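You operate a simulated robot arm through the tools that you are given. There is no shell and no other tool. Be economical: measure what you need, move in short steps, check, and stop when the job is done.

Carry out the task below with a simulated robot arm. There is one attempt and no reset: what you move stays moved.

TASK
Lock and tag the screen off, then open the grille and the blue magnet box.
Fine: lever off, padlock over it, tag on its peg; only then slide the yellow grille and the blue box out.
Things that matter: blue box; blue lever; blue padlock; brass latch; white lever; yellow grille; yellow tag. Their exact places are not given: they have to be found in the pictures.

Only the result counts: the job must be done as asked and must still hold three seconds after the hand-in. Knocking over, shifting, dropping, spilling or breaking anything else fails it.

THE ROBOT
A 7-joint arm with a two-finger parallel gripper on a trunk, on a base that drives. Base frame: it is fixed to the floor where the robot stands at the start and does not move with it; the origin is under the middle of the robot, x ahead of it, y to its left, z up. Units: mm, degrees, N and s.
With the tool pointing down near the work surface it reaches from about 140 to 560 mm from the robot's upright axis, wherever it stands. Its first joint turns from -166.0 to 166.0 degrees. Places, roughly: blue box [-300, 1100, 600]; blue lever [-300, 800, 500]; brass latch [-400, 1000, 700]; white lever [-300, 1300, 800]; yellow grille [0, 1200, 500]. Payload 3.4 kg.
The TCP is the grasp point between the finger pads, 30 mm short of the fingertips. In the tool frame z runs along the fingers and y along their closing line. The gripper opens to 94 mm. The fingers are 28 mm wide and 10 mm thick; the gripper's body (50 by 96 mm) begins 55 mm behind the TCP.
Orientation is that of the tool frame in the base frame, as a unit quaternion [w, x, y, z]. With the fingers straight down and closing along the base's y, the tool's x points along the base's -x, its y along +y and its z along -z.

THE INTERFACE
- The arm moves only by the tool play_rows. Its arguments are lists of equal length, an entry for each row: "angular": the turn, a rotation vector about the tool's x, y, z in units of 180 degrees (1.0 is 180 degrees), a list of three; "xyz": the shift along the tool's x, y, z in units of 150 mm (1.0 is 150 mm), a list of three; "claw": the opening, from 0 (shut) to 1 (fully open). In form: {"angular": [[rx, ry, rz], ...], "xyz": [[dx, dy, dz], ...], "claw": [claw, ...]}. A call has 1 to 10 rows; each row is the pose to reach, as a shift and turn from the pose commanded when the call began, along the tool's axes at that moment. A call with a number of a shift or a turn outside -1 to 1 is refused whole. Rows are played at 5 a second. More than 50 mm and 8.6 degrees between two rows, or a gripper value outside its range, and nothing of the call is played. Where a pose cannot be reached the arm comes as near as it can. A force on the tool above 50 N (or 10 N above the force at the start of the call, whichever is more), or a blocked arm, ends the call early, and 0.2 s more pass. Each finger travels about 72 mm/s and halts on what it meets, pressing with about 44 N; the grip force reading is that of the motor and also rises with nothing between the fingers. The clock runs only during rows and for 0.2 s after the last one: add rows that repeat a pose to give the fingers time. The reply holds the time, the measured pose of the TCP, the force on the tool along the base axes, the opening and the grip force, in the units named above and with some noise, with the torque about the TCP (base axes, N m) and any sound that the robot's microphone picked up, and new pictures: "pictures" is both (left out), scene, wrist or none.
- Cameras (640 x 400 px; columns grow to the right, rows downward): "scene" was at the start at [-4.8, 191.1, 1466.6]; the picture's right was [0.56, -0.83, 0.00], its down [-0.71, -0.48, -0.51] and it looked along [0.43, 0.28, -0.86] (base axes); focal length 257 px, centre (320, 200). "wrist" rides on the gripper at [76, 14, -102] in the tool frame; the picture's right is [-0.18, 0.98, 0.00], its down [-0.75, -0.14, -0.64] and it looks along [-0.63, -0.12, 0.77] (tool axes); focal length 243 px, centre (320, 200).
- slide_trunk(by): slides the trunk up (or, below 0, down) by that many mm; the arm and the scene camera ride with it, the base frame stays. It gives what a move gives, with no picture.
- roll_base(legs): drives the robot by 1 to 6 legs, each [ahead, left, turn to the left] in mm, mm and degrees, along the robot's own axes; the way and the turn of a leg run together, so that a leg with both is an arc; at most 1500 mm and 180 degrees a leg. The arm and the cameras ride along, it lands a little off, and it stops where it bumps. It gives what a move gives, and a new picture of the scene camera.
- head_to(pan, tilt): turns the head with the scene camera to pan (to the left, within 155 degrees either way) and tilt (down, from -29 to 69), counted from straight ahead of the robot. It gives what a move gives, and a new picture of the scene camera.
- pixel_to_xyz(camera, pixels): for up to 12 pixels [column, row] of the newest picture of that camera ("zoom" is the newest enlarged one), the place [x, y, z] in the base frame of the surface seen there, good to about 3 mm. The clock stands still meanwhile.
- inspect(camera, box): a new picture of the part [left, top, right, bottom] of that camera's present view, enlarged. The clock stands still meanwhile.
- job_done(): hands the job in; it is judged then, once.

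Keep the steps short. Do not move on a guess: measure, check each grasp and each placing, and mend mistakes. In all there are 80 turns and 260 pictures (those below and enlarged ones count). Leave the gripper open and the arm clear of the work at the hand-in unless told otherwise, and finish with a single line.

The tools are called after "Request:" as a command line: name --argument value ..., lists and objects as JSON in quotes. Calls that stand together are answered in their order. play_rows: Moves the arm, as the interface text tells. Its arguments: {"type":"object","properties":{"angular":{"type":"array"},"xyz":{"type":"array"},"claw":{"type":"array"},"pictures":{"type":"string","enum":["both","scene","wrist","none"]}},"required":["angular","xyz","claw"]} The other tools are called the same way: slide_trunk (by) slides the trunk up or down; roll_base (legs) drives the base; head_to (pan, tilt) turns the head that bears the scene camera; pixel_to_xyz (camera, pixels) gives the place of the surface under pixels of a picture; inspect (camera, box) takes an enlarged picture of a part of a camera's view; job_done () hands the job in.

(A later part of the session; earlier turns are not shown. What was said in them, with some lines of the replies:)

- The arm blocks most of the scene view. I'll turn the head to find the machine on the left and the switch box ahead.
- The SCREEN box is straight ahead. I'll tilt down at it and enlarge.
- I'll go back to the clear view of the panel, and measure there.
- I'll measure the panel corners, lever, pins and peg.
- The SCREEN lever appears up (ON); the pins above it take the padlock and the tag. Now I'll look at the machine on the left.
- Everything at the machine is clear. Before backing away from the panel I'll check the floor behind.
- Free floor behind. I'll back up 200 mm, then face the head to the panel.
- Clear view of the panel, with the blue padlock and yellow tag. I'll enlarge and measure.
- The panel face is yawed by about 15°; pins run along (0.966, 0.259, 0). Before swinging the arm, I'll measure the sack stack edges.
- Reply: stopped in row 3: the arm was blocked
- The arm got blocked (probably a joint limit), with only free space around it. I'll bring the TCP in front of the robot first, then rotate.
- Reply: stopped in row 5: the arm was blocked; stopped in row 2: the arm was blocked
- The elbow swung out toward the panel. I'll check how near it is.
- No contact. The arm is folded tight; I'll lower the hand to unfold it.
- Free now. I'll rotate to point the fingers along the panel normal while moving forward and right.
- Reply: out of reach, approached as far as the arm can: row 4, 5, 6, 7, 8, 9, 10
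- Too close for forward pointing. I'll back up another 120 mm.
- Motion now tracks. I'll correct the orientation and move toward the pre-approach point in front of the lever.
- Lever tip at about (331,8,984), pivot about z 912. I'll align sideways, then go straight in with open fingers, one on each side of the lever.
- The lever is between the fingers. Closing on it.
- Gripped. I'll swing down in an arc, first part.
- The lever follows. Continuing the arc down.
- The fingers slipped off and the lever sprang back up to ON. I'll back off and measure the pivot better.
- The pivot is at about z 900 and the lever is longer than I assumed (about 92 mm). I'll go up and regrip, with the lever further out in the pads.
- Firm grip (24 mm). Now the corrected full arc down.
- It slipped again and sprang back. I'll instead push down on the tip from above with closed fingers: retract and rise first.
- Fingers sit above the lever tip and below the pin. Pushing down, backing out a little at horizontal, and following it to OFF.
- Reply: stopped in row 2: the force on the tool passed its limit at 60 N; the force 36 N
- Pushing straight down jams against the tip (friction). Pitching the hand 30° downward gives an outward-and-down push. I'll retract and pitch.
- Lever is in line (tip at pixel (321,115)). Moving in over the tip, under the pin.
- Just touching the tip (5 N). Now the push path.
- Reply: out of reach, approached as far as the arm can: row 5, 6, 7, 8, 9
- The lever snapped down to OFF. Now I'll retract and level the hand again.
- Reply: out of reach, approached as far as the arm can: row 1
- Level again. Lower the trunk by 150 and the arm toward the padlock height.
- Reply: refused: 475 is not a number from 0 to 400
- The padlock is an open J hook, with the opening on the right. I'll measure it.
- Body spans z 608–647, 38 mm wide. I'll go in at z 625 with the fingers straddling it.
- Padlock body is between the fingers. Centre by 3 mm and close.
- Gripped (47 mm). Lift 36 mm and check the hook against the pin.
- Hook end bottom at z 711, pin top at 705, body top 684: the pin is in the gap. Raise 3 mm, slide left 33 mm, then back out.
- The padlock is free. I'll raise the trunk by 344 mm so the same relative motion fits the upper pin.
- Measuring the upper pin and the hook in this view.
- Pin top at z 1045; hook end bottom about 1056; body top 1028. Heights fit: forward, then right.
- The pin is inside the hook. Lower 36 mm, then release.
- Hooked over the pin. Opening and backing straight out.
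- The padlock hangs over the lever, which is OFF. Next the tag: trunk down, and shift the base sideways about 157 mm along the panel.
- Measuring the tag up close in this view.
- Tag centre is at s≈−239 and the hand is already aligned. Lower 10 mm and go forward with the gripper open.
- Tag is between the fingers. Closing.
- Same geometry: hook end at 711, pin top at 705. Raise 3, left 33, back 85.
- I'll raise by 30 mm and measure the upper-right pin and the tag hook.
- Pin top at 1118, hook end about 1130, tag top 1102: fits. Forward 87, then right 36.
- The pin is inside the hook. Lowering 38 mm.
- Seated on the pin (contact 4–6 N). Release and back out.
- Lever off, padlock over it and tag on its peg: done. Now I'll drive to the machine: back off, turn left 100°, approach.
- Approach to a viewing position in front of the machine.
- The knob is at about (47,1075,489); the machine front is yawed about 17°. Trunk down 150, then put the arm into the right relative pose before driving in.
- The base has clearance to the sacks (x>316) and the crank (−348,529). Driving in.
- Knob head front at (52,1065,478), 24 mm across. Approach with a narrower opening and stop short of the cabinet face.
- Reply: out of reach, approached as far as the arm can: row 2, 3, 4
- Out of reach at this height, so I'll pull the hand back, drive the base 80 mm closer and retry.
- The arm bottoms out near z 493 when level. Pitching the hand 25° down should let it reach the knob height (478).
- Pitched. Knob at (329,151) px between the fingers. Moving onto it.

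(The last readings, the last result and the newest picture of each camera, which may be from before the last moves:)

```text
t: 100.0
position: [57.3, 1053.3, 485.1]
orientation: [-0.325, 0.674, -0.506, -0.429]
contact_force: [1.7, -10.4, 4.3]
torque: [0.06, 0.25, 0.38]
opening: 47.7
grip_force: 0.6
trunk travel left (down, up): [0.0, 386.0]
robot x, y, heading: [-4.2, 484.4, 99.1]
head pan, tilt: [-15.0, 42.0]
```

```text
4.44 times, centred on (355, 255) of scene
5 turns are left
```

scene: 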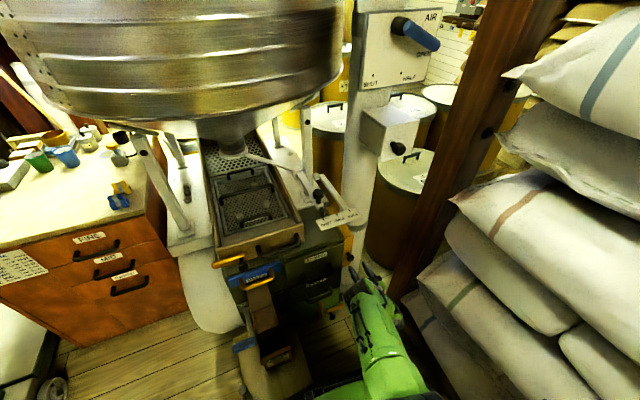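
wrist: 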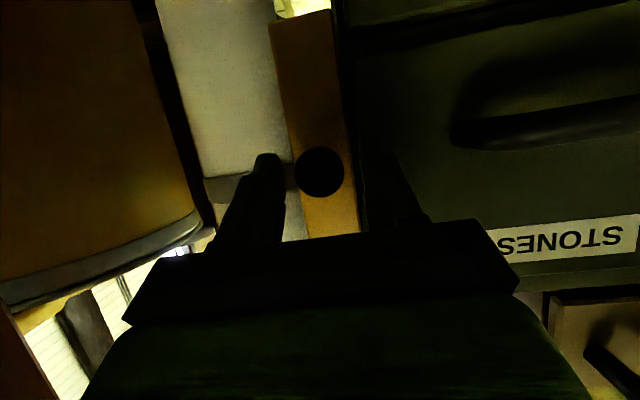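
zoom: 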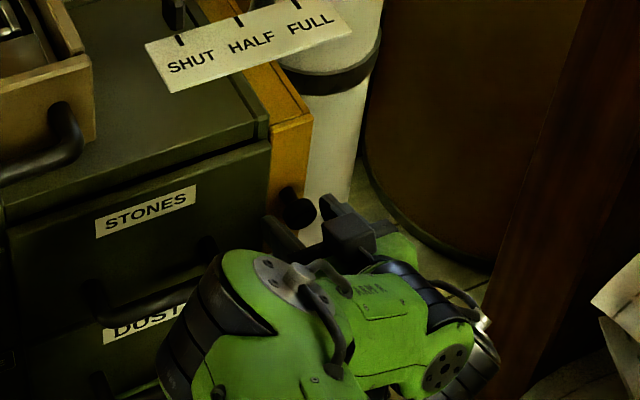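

The fingers are around the knob. Only five turns are left, so I'll chain: close, pull out along the slide with the arm, then with the base, and look.

Request:
play_rows --angular '[[0, 0, 0], [0, 0, 0], [0, 0, 0], [0, 0, 0]]' --xyz '[[0, 0, -0.02], [0, 0, -0.02], [0, 0, -0.02], [0, 0, -0.02]]' --claw '[0, 0, 0, 0]' --pictures "wrist"

Request:
play_rows --angular '[[0, 0, 0], [0, 0, 0], [0, 0, 0], [0, 0, 0], [0, 0, 0], [0, 0, 0]]' --xyz '[[0.042, 0, -0.09], [0.085, 0, -0.18], [0.127, 0, -0.27], [0.17, 0, -0.36], [0.212, 0, -0.45], [0.255, 0, -0.545]]' --claw '[0, 0, 0, 0, 0, 0]' --pictures "wrist"

Request:
roll_base --legs '[[-60, -8, 0]]'

Request:
inspect --camera "scene" --box '[210, 180, 410, 300]'

```text
t: 101.0
position: [58.8, 1051.7, 485.5]
orientation: [-0.324, 0.674, -0.507, -0.428]
contact_force: [14.2, 3.8, -4.4]
torque: [-0.5, -0.29, 0.06]
opening: 29.6
grip_force: 44.3
trunk travel left (down, up): [0.0, 386.0]
robot x, y, heading: [-0.4, 483.5, 99.1]
head pan, tilt: [-15.0, 42.0]
```

wrist: 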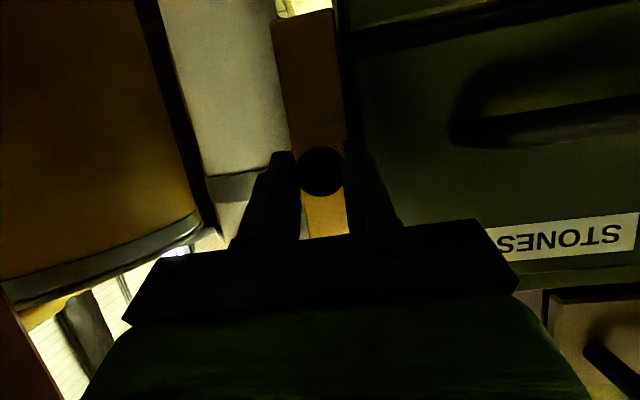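

```text
t: 102.4
position: [85.1, 964.0, 484.9]
orientation: [-0.323, 0.674, -0.509, -0.427]
contact_force: [42.9, 12.9, -3.1]
torque: [0.13, -0.37, -0.35]
opening: 29.6
grip_force: 45.5
trunk travel left (down, up): [0.0, 386.0]
robot x, y, heading: [-0.3, 482.6, 98.7]
head pan, tilt: [-15.0, 42.0]
```

wrist: 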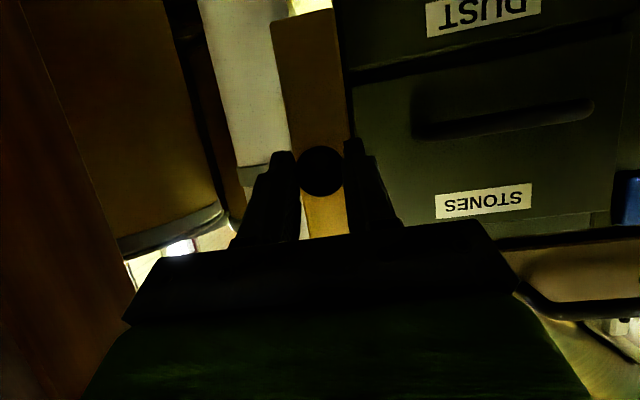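

```text
t: 103.4
position: [103.4, 908.8, 486.4]
orientation: [-0.324, 0.674, -0.51, -0.426]
contact_force: [48.2, 13.3, -2.5]
torque: [0.08, -0.09, -0.46]
opening: 29.8
grip_force: 45.0
trunk travel left (down, up): [0.0, 386.0]
robot x, y, heading: [13.8, 426.6, 99.0]
head pan, tilt: [-15.0, 42.0]
```

scene: 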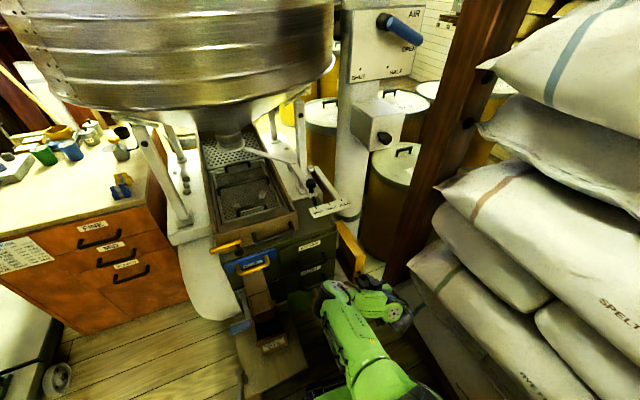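

```text
3.20 times, centred on (310, 240) of scene
4 turns are left
```

zoom: 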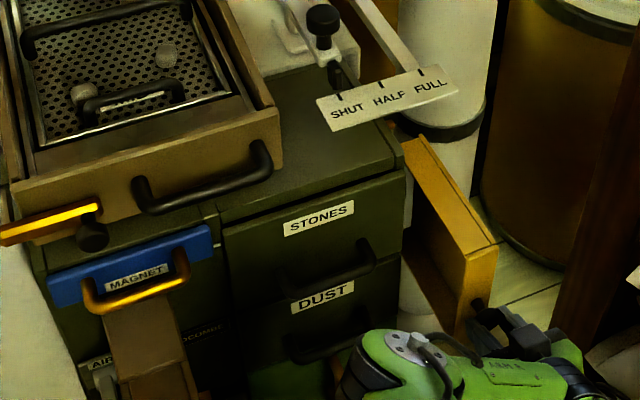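

The grille is out by about 150 mm. Next: a little further pull, release, back away, raise the hand, move it left, roll it 81° (for a vertical grip on the blue box handle) and drive to the pre-grasp position.

Request:
roll_base --legs '[[-35, -13, 0]]'

Request:
play_rows --angular '[[0, 0, 0], [0, 0, 0], [0, 0, 0], [0, 0, 0]]' --xyz '[[0, 0, 0], [0, 0, 0], [0, 0, 0], [0, 0, 0]]' --claw '[0.7, 0.7, 0.7, 0.7]' --pictures "wrist"

Request:
roll_base --legs '[[-120, -16, 0]]'

Request:
slide_trunk --by 140

Request:
play_rows --angular '[[0, 0, 0], [0, 0, 0], [0, 0, 0], [0, 0, 0]]' --xyz '[[-0.014, 0.24, 0.03], [-0.028, 0.48, 0.06], [-0.042, 0.72, 0.09], [-0.057, 0.967, 0.12]]' --claw '[0.65, 0.65, 0.65, 0.65]' --pictures "none"

Request:
play_rows --angular '[[0, 0, 0], [0, 0, 0], [0, 0, 0], [0, 0, 0]]' --xyz '[[-0.014, 0.24, 0.03], [-0.028, 0.48, 0.06], [-0.042, 0.72, 0.09], [-0.057, 0.967, 0.12]]' --claw '[0.65, 0.65, 0.65, 0.65]' --pictures "none"

Request:
play_rows --angular '[[0, 0, 0.045], [0, 0, 0.09], [0, 0, 0.135], [0, 0, 0.18], [0, 0, 0.225], [0, 0, 0.27], [0, 0, 0.315], [0, 0, 0.36], [0, 0, 0.405], [0, 0, 0.45]]' --xyz '[[0, 0, 0], [0, 0, 0], [0, 0, 0], [0, 0, 0], [0, 0, 0], [0, 0, 0], [0, 0, 0], [0, 0, 0], [0, 0, 0], [0, 0, 0]]' --claw '[0.65, 0.65, 0.65, 0.65, 0.65, 0.65, 0.65, 0.65, 0.65, 0.65]' --pictures "none"

Request:
roll_base --legs '[[130, 109, 0]]'

Request:
inspect --camera "wrist" --box '[0, 0, 640, 400]'

Request:
inspect --camera "scene" --box '[200, 150, 440, 320]'

```text
t: 104.3
position: [111.3, 886.0, 487.6]
orientation: [-0.324, 0.675, -0.504, -0.43]
contact_force: [1.3, 3.9, -4.1]
torque: [0.06, 0.07, 0.21]
opening: 29.1
grip_force: 45.1
trunk travel left (down, up): [0.0, 386.0]
robot x, y, heading: [29.0, 401.9, 98.8]
head pan, tilt: [-15.0, 42.0]
stopped in leg 1: the force on the tool passed its limit at 96 N (the readings are from after the stop); the commanded pose is now the measured one
```

scene: 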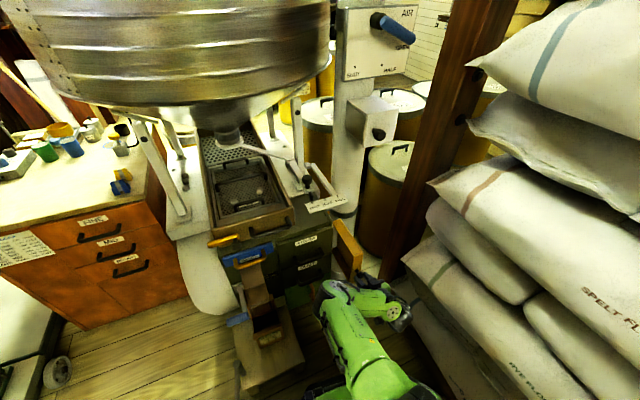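

```text
t: 105.3
position: [109.1, 886.5, 487.9]
orientation: [-0.324, 0.675, -0.502, -0.432]
contact_force: [-0.6, 0.5, -0.3]
torque: [0.03, -0.02, -0.04]
opening: 66.0
grip_force: 0.0
trunk travel left (down, up): [0.0, 386.0]
robot x, y, heading: [28.0, 400.3, 99.1]
head pan, tilt: [-15.0, 42.0]
```

wrist: 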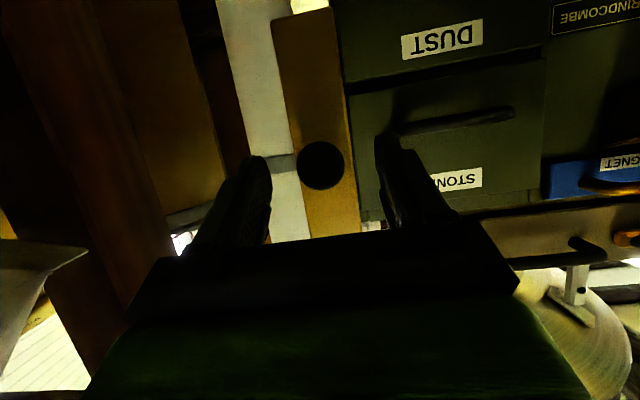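

```text
t: 106.6
position: [145.1, 768.1, 488.4]
orientation: [-0.323, 0.676, -0.502, -0.432]
contact_force: [0.2, 0.0, -0.3]
torque: [-0.01, -0.01, -0.01]
opening: 65.7
grip_force: 0.1
trunk travel left (down, up): [0.0, 386.0]
robot x, y, heading: [65.1, 282.9, 99.2]
head pan, tilt: [-15.0, 42.0]
```

scene: 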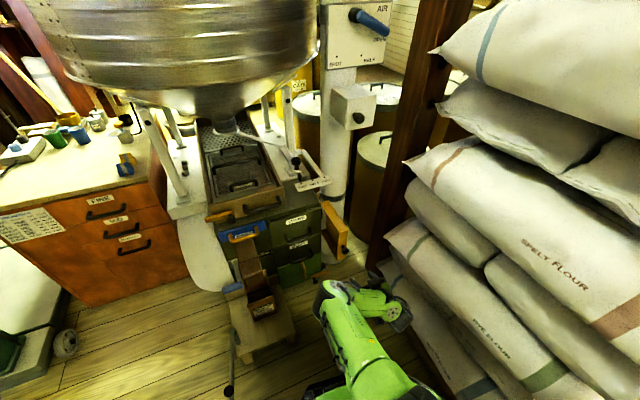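

```text
t: 108.2
position: [142.8, 768.5, 626.7]
orientation: [-0.323, 0.676, -0.503, -0.432]
contact_force: [-0.7, 0.0, 0.1]
torque: [-0.02, 0.02, -0.03]
opening: 65.7
grip_force: 0.1
trunk travel left (down, up): [-140.0, 246.0]
robot x, y, heading: [61.6, 285.7, 99.0]
head pan, tilt: [-15.0, 42.0]
```

```text
t: 109.2
position: [-0.3, 746.4, 627.1]
orientation: [-0.323, 0.677, -0.502, -0.431]
contact_force: [0.7, 0.6, 0.2]
torque: [0.03, -0.02, -0.01]
opening: 61.1
grip_force: 0.0
trunk travel left (down, up): [-140.0, 246.0]
robot x, y, heading: [65.0, 287.0, 99.2]
head pan, tilt: [-15.0, 42.0]
```

```text
t: 110.2
position: [-145.9, 725.3, 628.1]
orientation: [-0.325, 0.675, -0.503, -0.431]
contact_force: [0.0, -0.2, -0.3]
torque: [0.02, 0.02, -0.04]
opening: 61.2
grip_force: 0.1
trunk travel left (down, up): [-140.0, 246.0]
robot x, y, heading: [64.4, 280.2, 99.0]
head pan, tilt: [-15.0, 42.0]
```

```text
t: 112.4
position: [-145.5, 723.8, 627.3]
orientation: [-0.035, -0.186, 0.822, 0.538]
contact_force: [0.4, 0.4, -0.5]
torque: [0.0, -0.01, -0.03]
opening: 61.1
grip_force: 0.2
trunk travel left (down, up): [-140.0, 246.0]
robot x, y, heading: [67.5, 286.4, 98.9]
head pan, tilt: [-15.0, 42.0]
```

```text
t: 113.9
position: [-272.0, 838.5, 627.7]
orientation: [-0.034, -0.187, 0.822, 0.537]
contact_force: [0.6, 0.6, 0.5]
torque: [0.0, 0.01, -0.05]
opening: 61.1
grip_force: 0.0
trunk travel left (down, up): [-140.0, 246.0]
robot x, y, heading: [-65.6, 396.5, 99.2]
head pan, tilt: [-15.0, 42.0]
```

scene: 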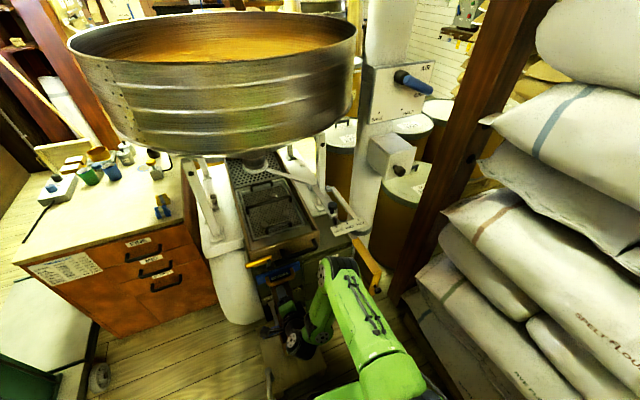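

```text
1.00 times, centred on (320, 200) of wrist (not enlarged: the box is as wide or as high as the picture)
```

zoom: 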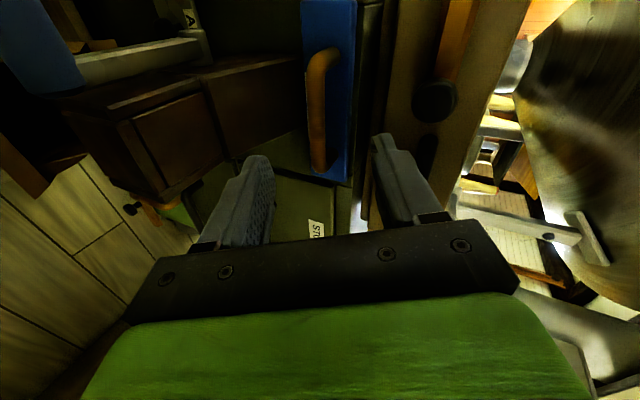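

```text
2.35 times, centred on (320, 235) of scene
3 turns are left
```

zoom: 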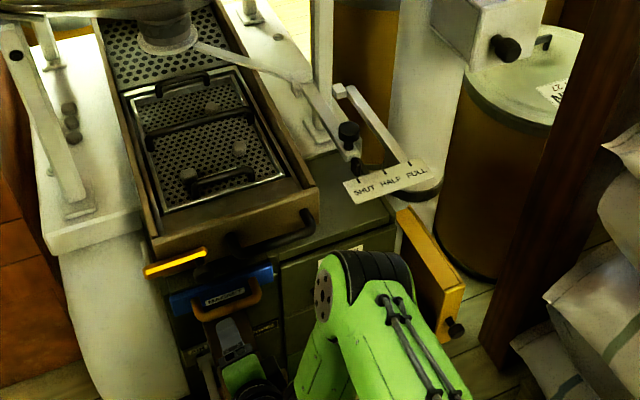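

The grille reached its stop (96 N) and is released. The handle bar lies centred between the fingers. Now: approach 100 mm, close on it, pull with the arm 90 mm, then with the base, and look.

Request:
play_rows --angular '[[0, 0, 0], [0, 0, 0], [0, 0, 0]]' --xyz '[[-0.01, -0.004, 0.225], [-0.02, -0.008, 0.45], [-0.03, -0.012, 0.67]]' --claw '[0.65, 0.65, 0.65]' --pictures "wrist"

Request:
play_rows --angular '[[0, 0, 0], [0, 0, 0], [0, 0, 0], [0, 0, 0]]' --xyz '[[0, 0, 0], [0, 0, 0], [0, 0, 0], [0, 0, 0]]' --claw '[0, 0, 0, 0]' --pictures "wrist"

Request:
play_rows --angular '[[0, 0, 0], [0, 0, 0], [0, 0, 0], [0, 0, 0], [0, 0, 0], [0, 0, 0]]' --xyz '[[0.007, -0.042, -0.091], [0.013, -0.083, -0.181], [0.02, -0.125, -0.272], [0.026, -0.166, -0.363], [0.033, -0.208, -0.454], [0.04, -0.25, -0.544]]' --claw '[0, 0, 0, 0, 0, 0]' --pictures "wrist"

Request:
roll_base --legs '[[-110, -16, 0]]'

Request:
inspect --camera "scene" --box '[190, 140, 430, 310]'

Request:
inspect --camera "wrist" --box '[0, 0, 640, 400]'

```text
t: 114.7
position: [-292.0, 927.5, 584.4]
orientation: [-0.034, -0.187, 0.821, 0.538]
contact_force: [0.9, -0.3, 1.0]
torque: [0.04, 0.05, -0.01]
opening: 61.0
grip_force: 0.0
trunk travel left (down, up): [-140.0, 246.0]
robot x, y, heading: [-62.1, 397.3, 99.0]
head pan, tilt: [-15.0, 42.0]
```

wrist: 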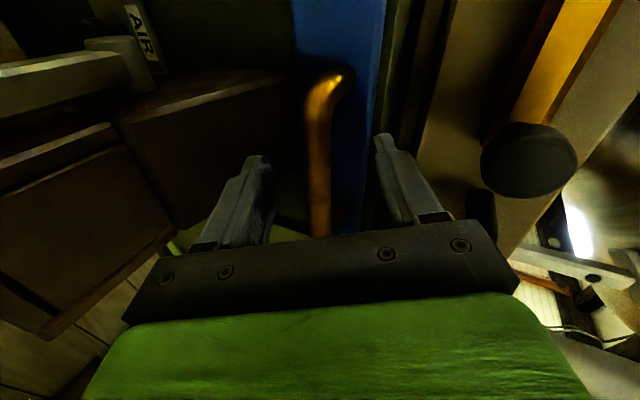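

```text
t: 115.7
position: [-293.0, 927.1, 582.4]
orientation: [-0.035, -0.186, 0.822, 0.537]
contact_force: [3.9, -1.9, -9.7]
torque: [-0.55, 1.18, -0.74]
opening: 19.5
grip_force: 45.3
trunk travel left (down, up): [-140.0, 246.0]
robot x, y, heading: [-66.7, 396.6, 98.9]
head pan, tilt: [-15.0, 42.0]
```

wrist: 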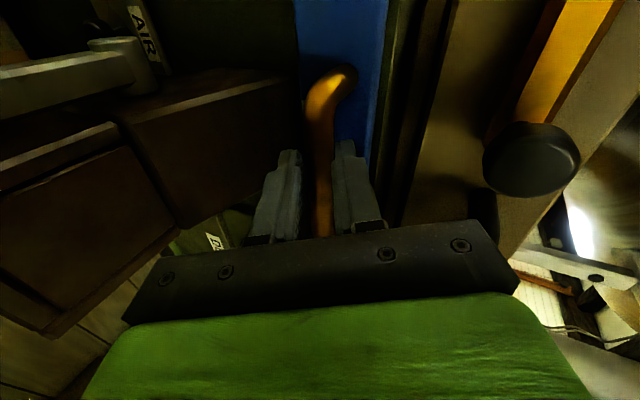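

```text
t: 117.1
position: [-265.8, 839.7, 583.3]
orientation: [-0.032, -0.187, 0.822, 0.537]
contact_force: [16.3, 5.1, -36.0]
torque: [-0.79, 0.88, -0.73]
opening: 19.9
grip_force: 44.8
trunk travel left (down, up): [-140.0, 246.0]
robot x, y, heading: [-65.0, 396.8, 98.5]
head pan, tilt: [-15.0, 42.0]
```

wrist: 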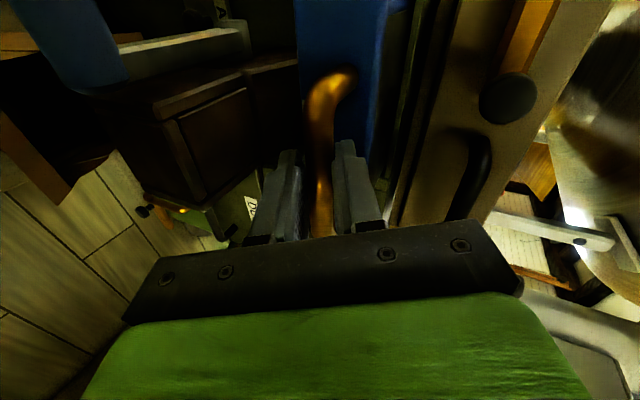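

```text
t: 118.2
position: [-243.3, 764.2, 587.2]
orientation: [-0.035, -0.183, 0.821, 0.54]
contact_force: [1.6, 0.4, 1.0]
torque: [-0.37, 1.17, -0.32]
opening: 19.7
grip_force: 45.7
trunk travel left (down, up): [-140.0, 246.0]
robot x, y, heading: [-36.6, 321.5, 99.0]
head pan, tilt: [-15.0, 42.0]
stopped in leg 1: the force on the tool passed its limit at 117 N (the readings are from after the stop); the commanded pose is now the measured one
```

scene: 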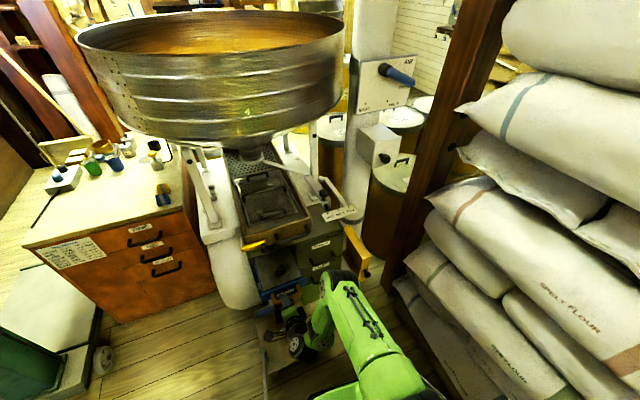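

```text
2.35 times, centred on (310, 225) of scene
```

zoom: 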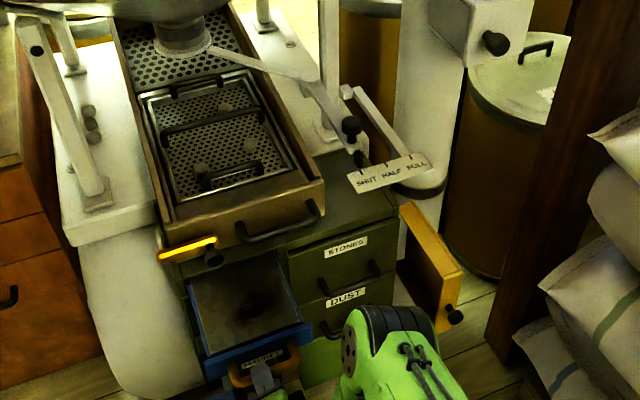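

```text
1.00 times, centred on (320, 200) of wrist (not enlarged: the box is as wide or as high as the picture)
2 turns are left
```

zoom: 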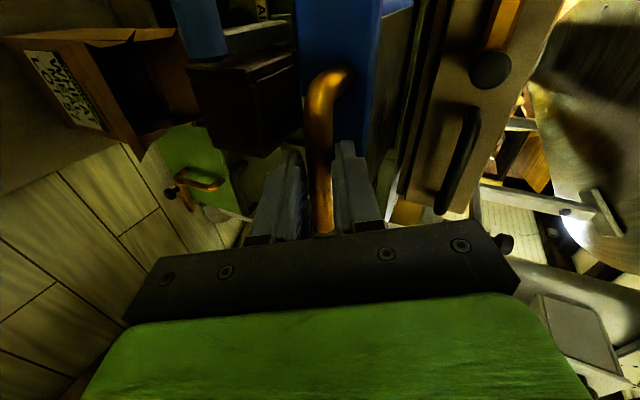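

The blue box is out to its stop. Release, back straight away, and check everything.

Request:
play_rows --angular '[[0, 0, 0], [0, 0, 0], [0, 0, 0], [0, 0, 0]]' --xyz '[[0, 0, 0], [0, 0, 0], [0, 0, 0], [0, 0, 0]]' --claw '[0.6, 0.6, 0.6, 0.6]' --pictures "wrist"

Request:
roll_base --legs '[[-180, -24, 0]]'

Request:
inspect --camera "scene" --box '[190, 120, 430, 310]'

Request:
head_to --pan -115 --tilt 35

```text
t: 119.2
position: [-243.3, 763.0, 585.6]
orientation: [-0.034, -0.184, 0.821, 0.54]
contact_force: [-0.6, -0.6, 0.5]
torque: [-0.01, -0.01, -0.04]
opening: 56.3
grip_force: 0.1
trunk travel left (down, up): [-140.0, 246.0]
robot x, y, heading: [-39.3, 318.6, 98.7]
head pan, tilt: [-15.0, 42.0]
```

wrist: 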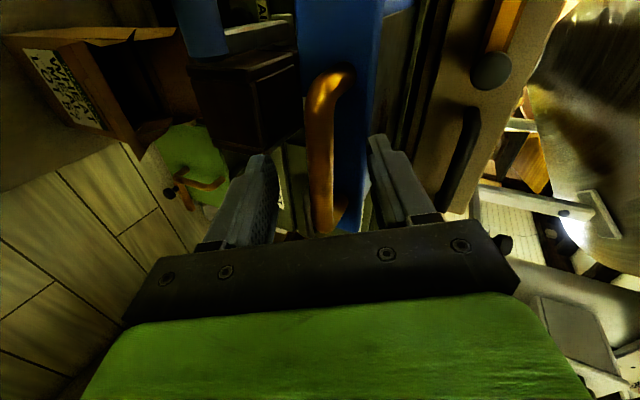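

```text
t: 120.7
position: [-193.0, 591.1, 586.6]
orientation: [-0.035, -0.186, 0.82, 0.54]
contact_force: [0.1, -0.3, 0.9]
torque: [-0.02, 0.01, 0.0]
opening: 56.4
grip_force: 0.1
trunk travel left (down, up): [-140.0, 246.0]
robot x, y, heading: [12.2, 146.5, 99.1]
head pan, tilt: [-15.0, 42.0]
```

scene: 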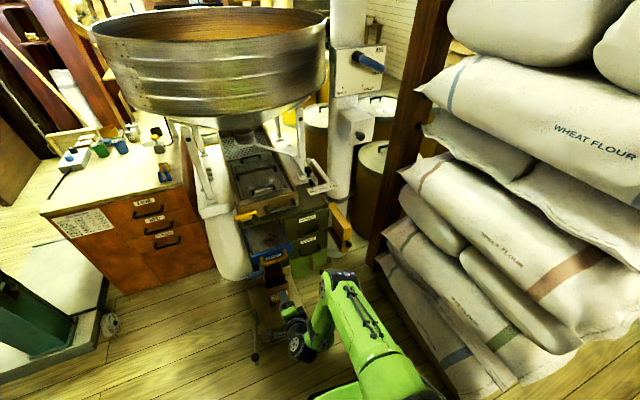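

```text
2.11 times, centred on (310, 215) of scene
```

zoom: 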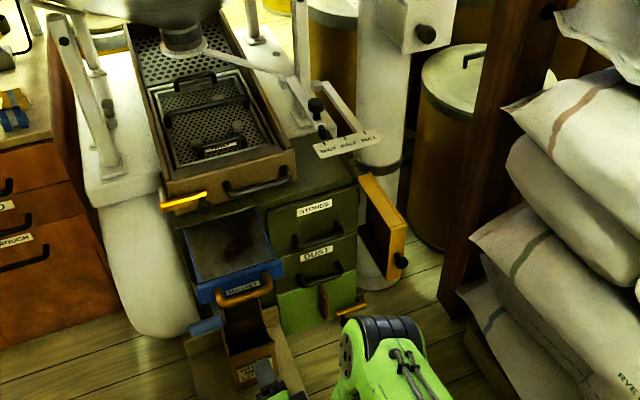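

```text
t: 122.5
position: [-192.3, 591.8, 586.4]
orientation: [-0.035, -0.185, 0.82, 0.54]
contact_force: [-0.8, -0.9, 0.1]
torque: [-0.01, -0.01, 0.01]
opening: 56.5
grip_force: 0.1
trunk travel left (down, up): [-140.0, 246.0]
robot x, y, heading: [12.9, 148.0, 99.0]
head pan, tilt: [-115.0, 35.0]
1 turns are left
```

scene: 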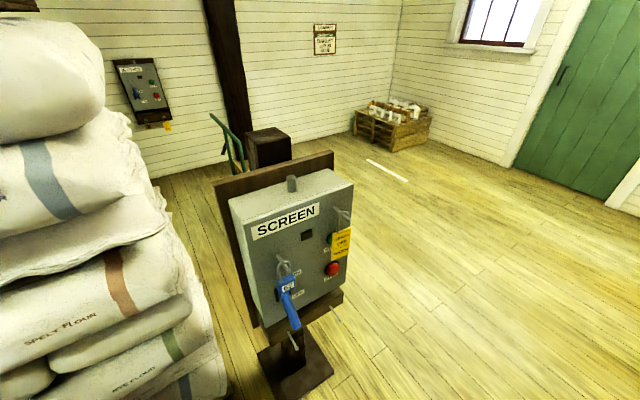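

Everything is in place: lever off, padlock and tag hung, grille and blue box out, arm clear and gripper open. Handing in.

Request:
job_done

```text
The job is handed in.
```

The SCREEN lever is off with the blue padlock hung over it and the yellow tag on its peg; the yellow grille and the blue magnet box were then slid out to their stops, and the job is handed in.
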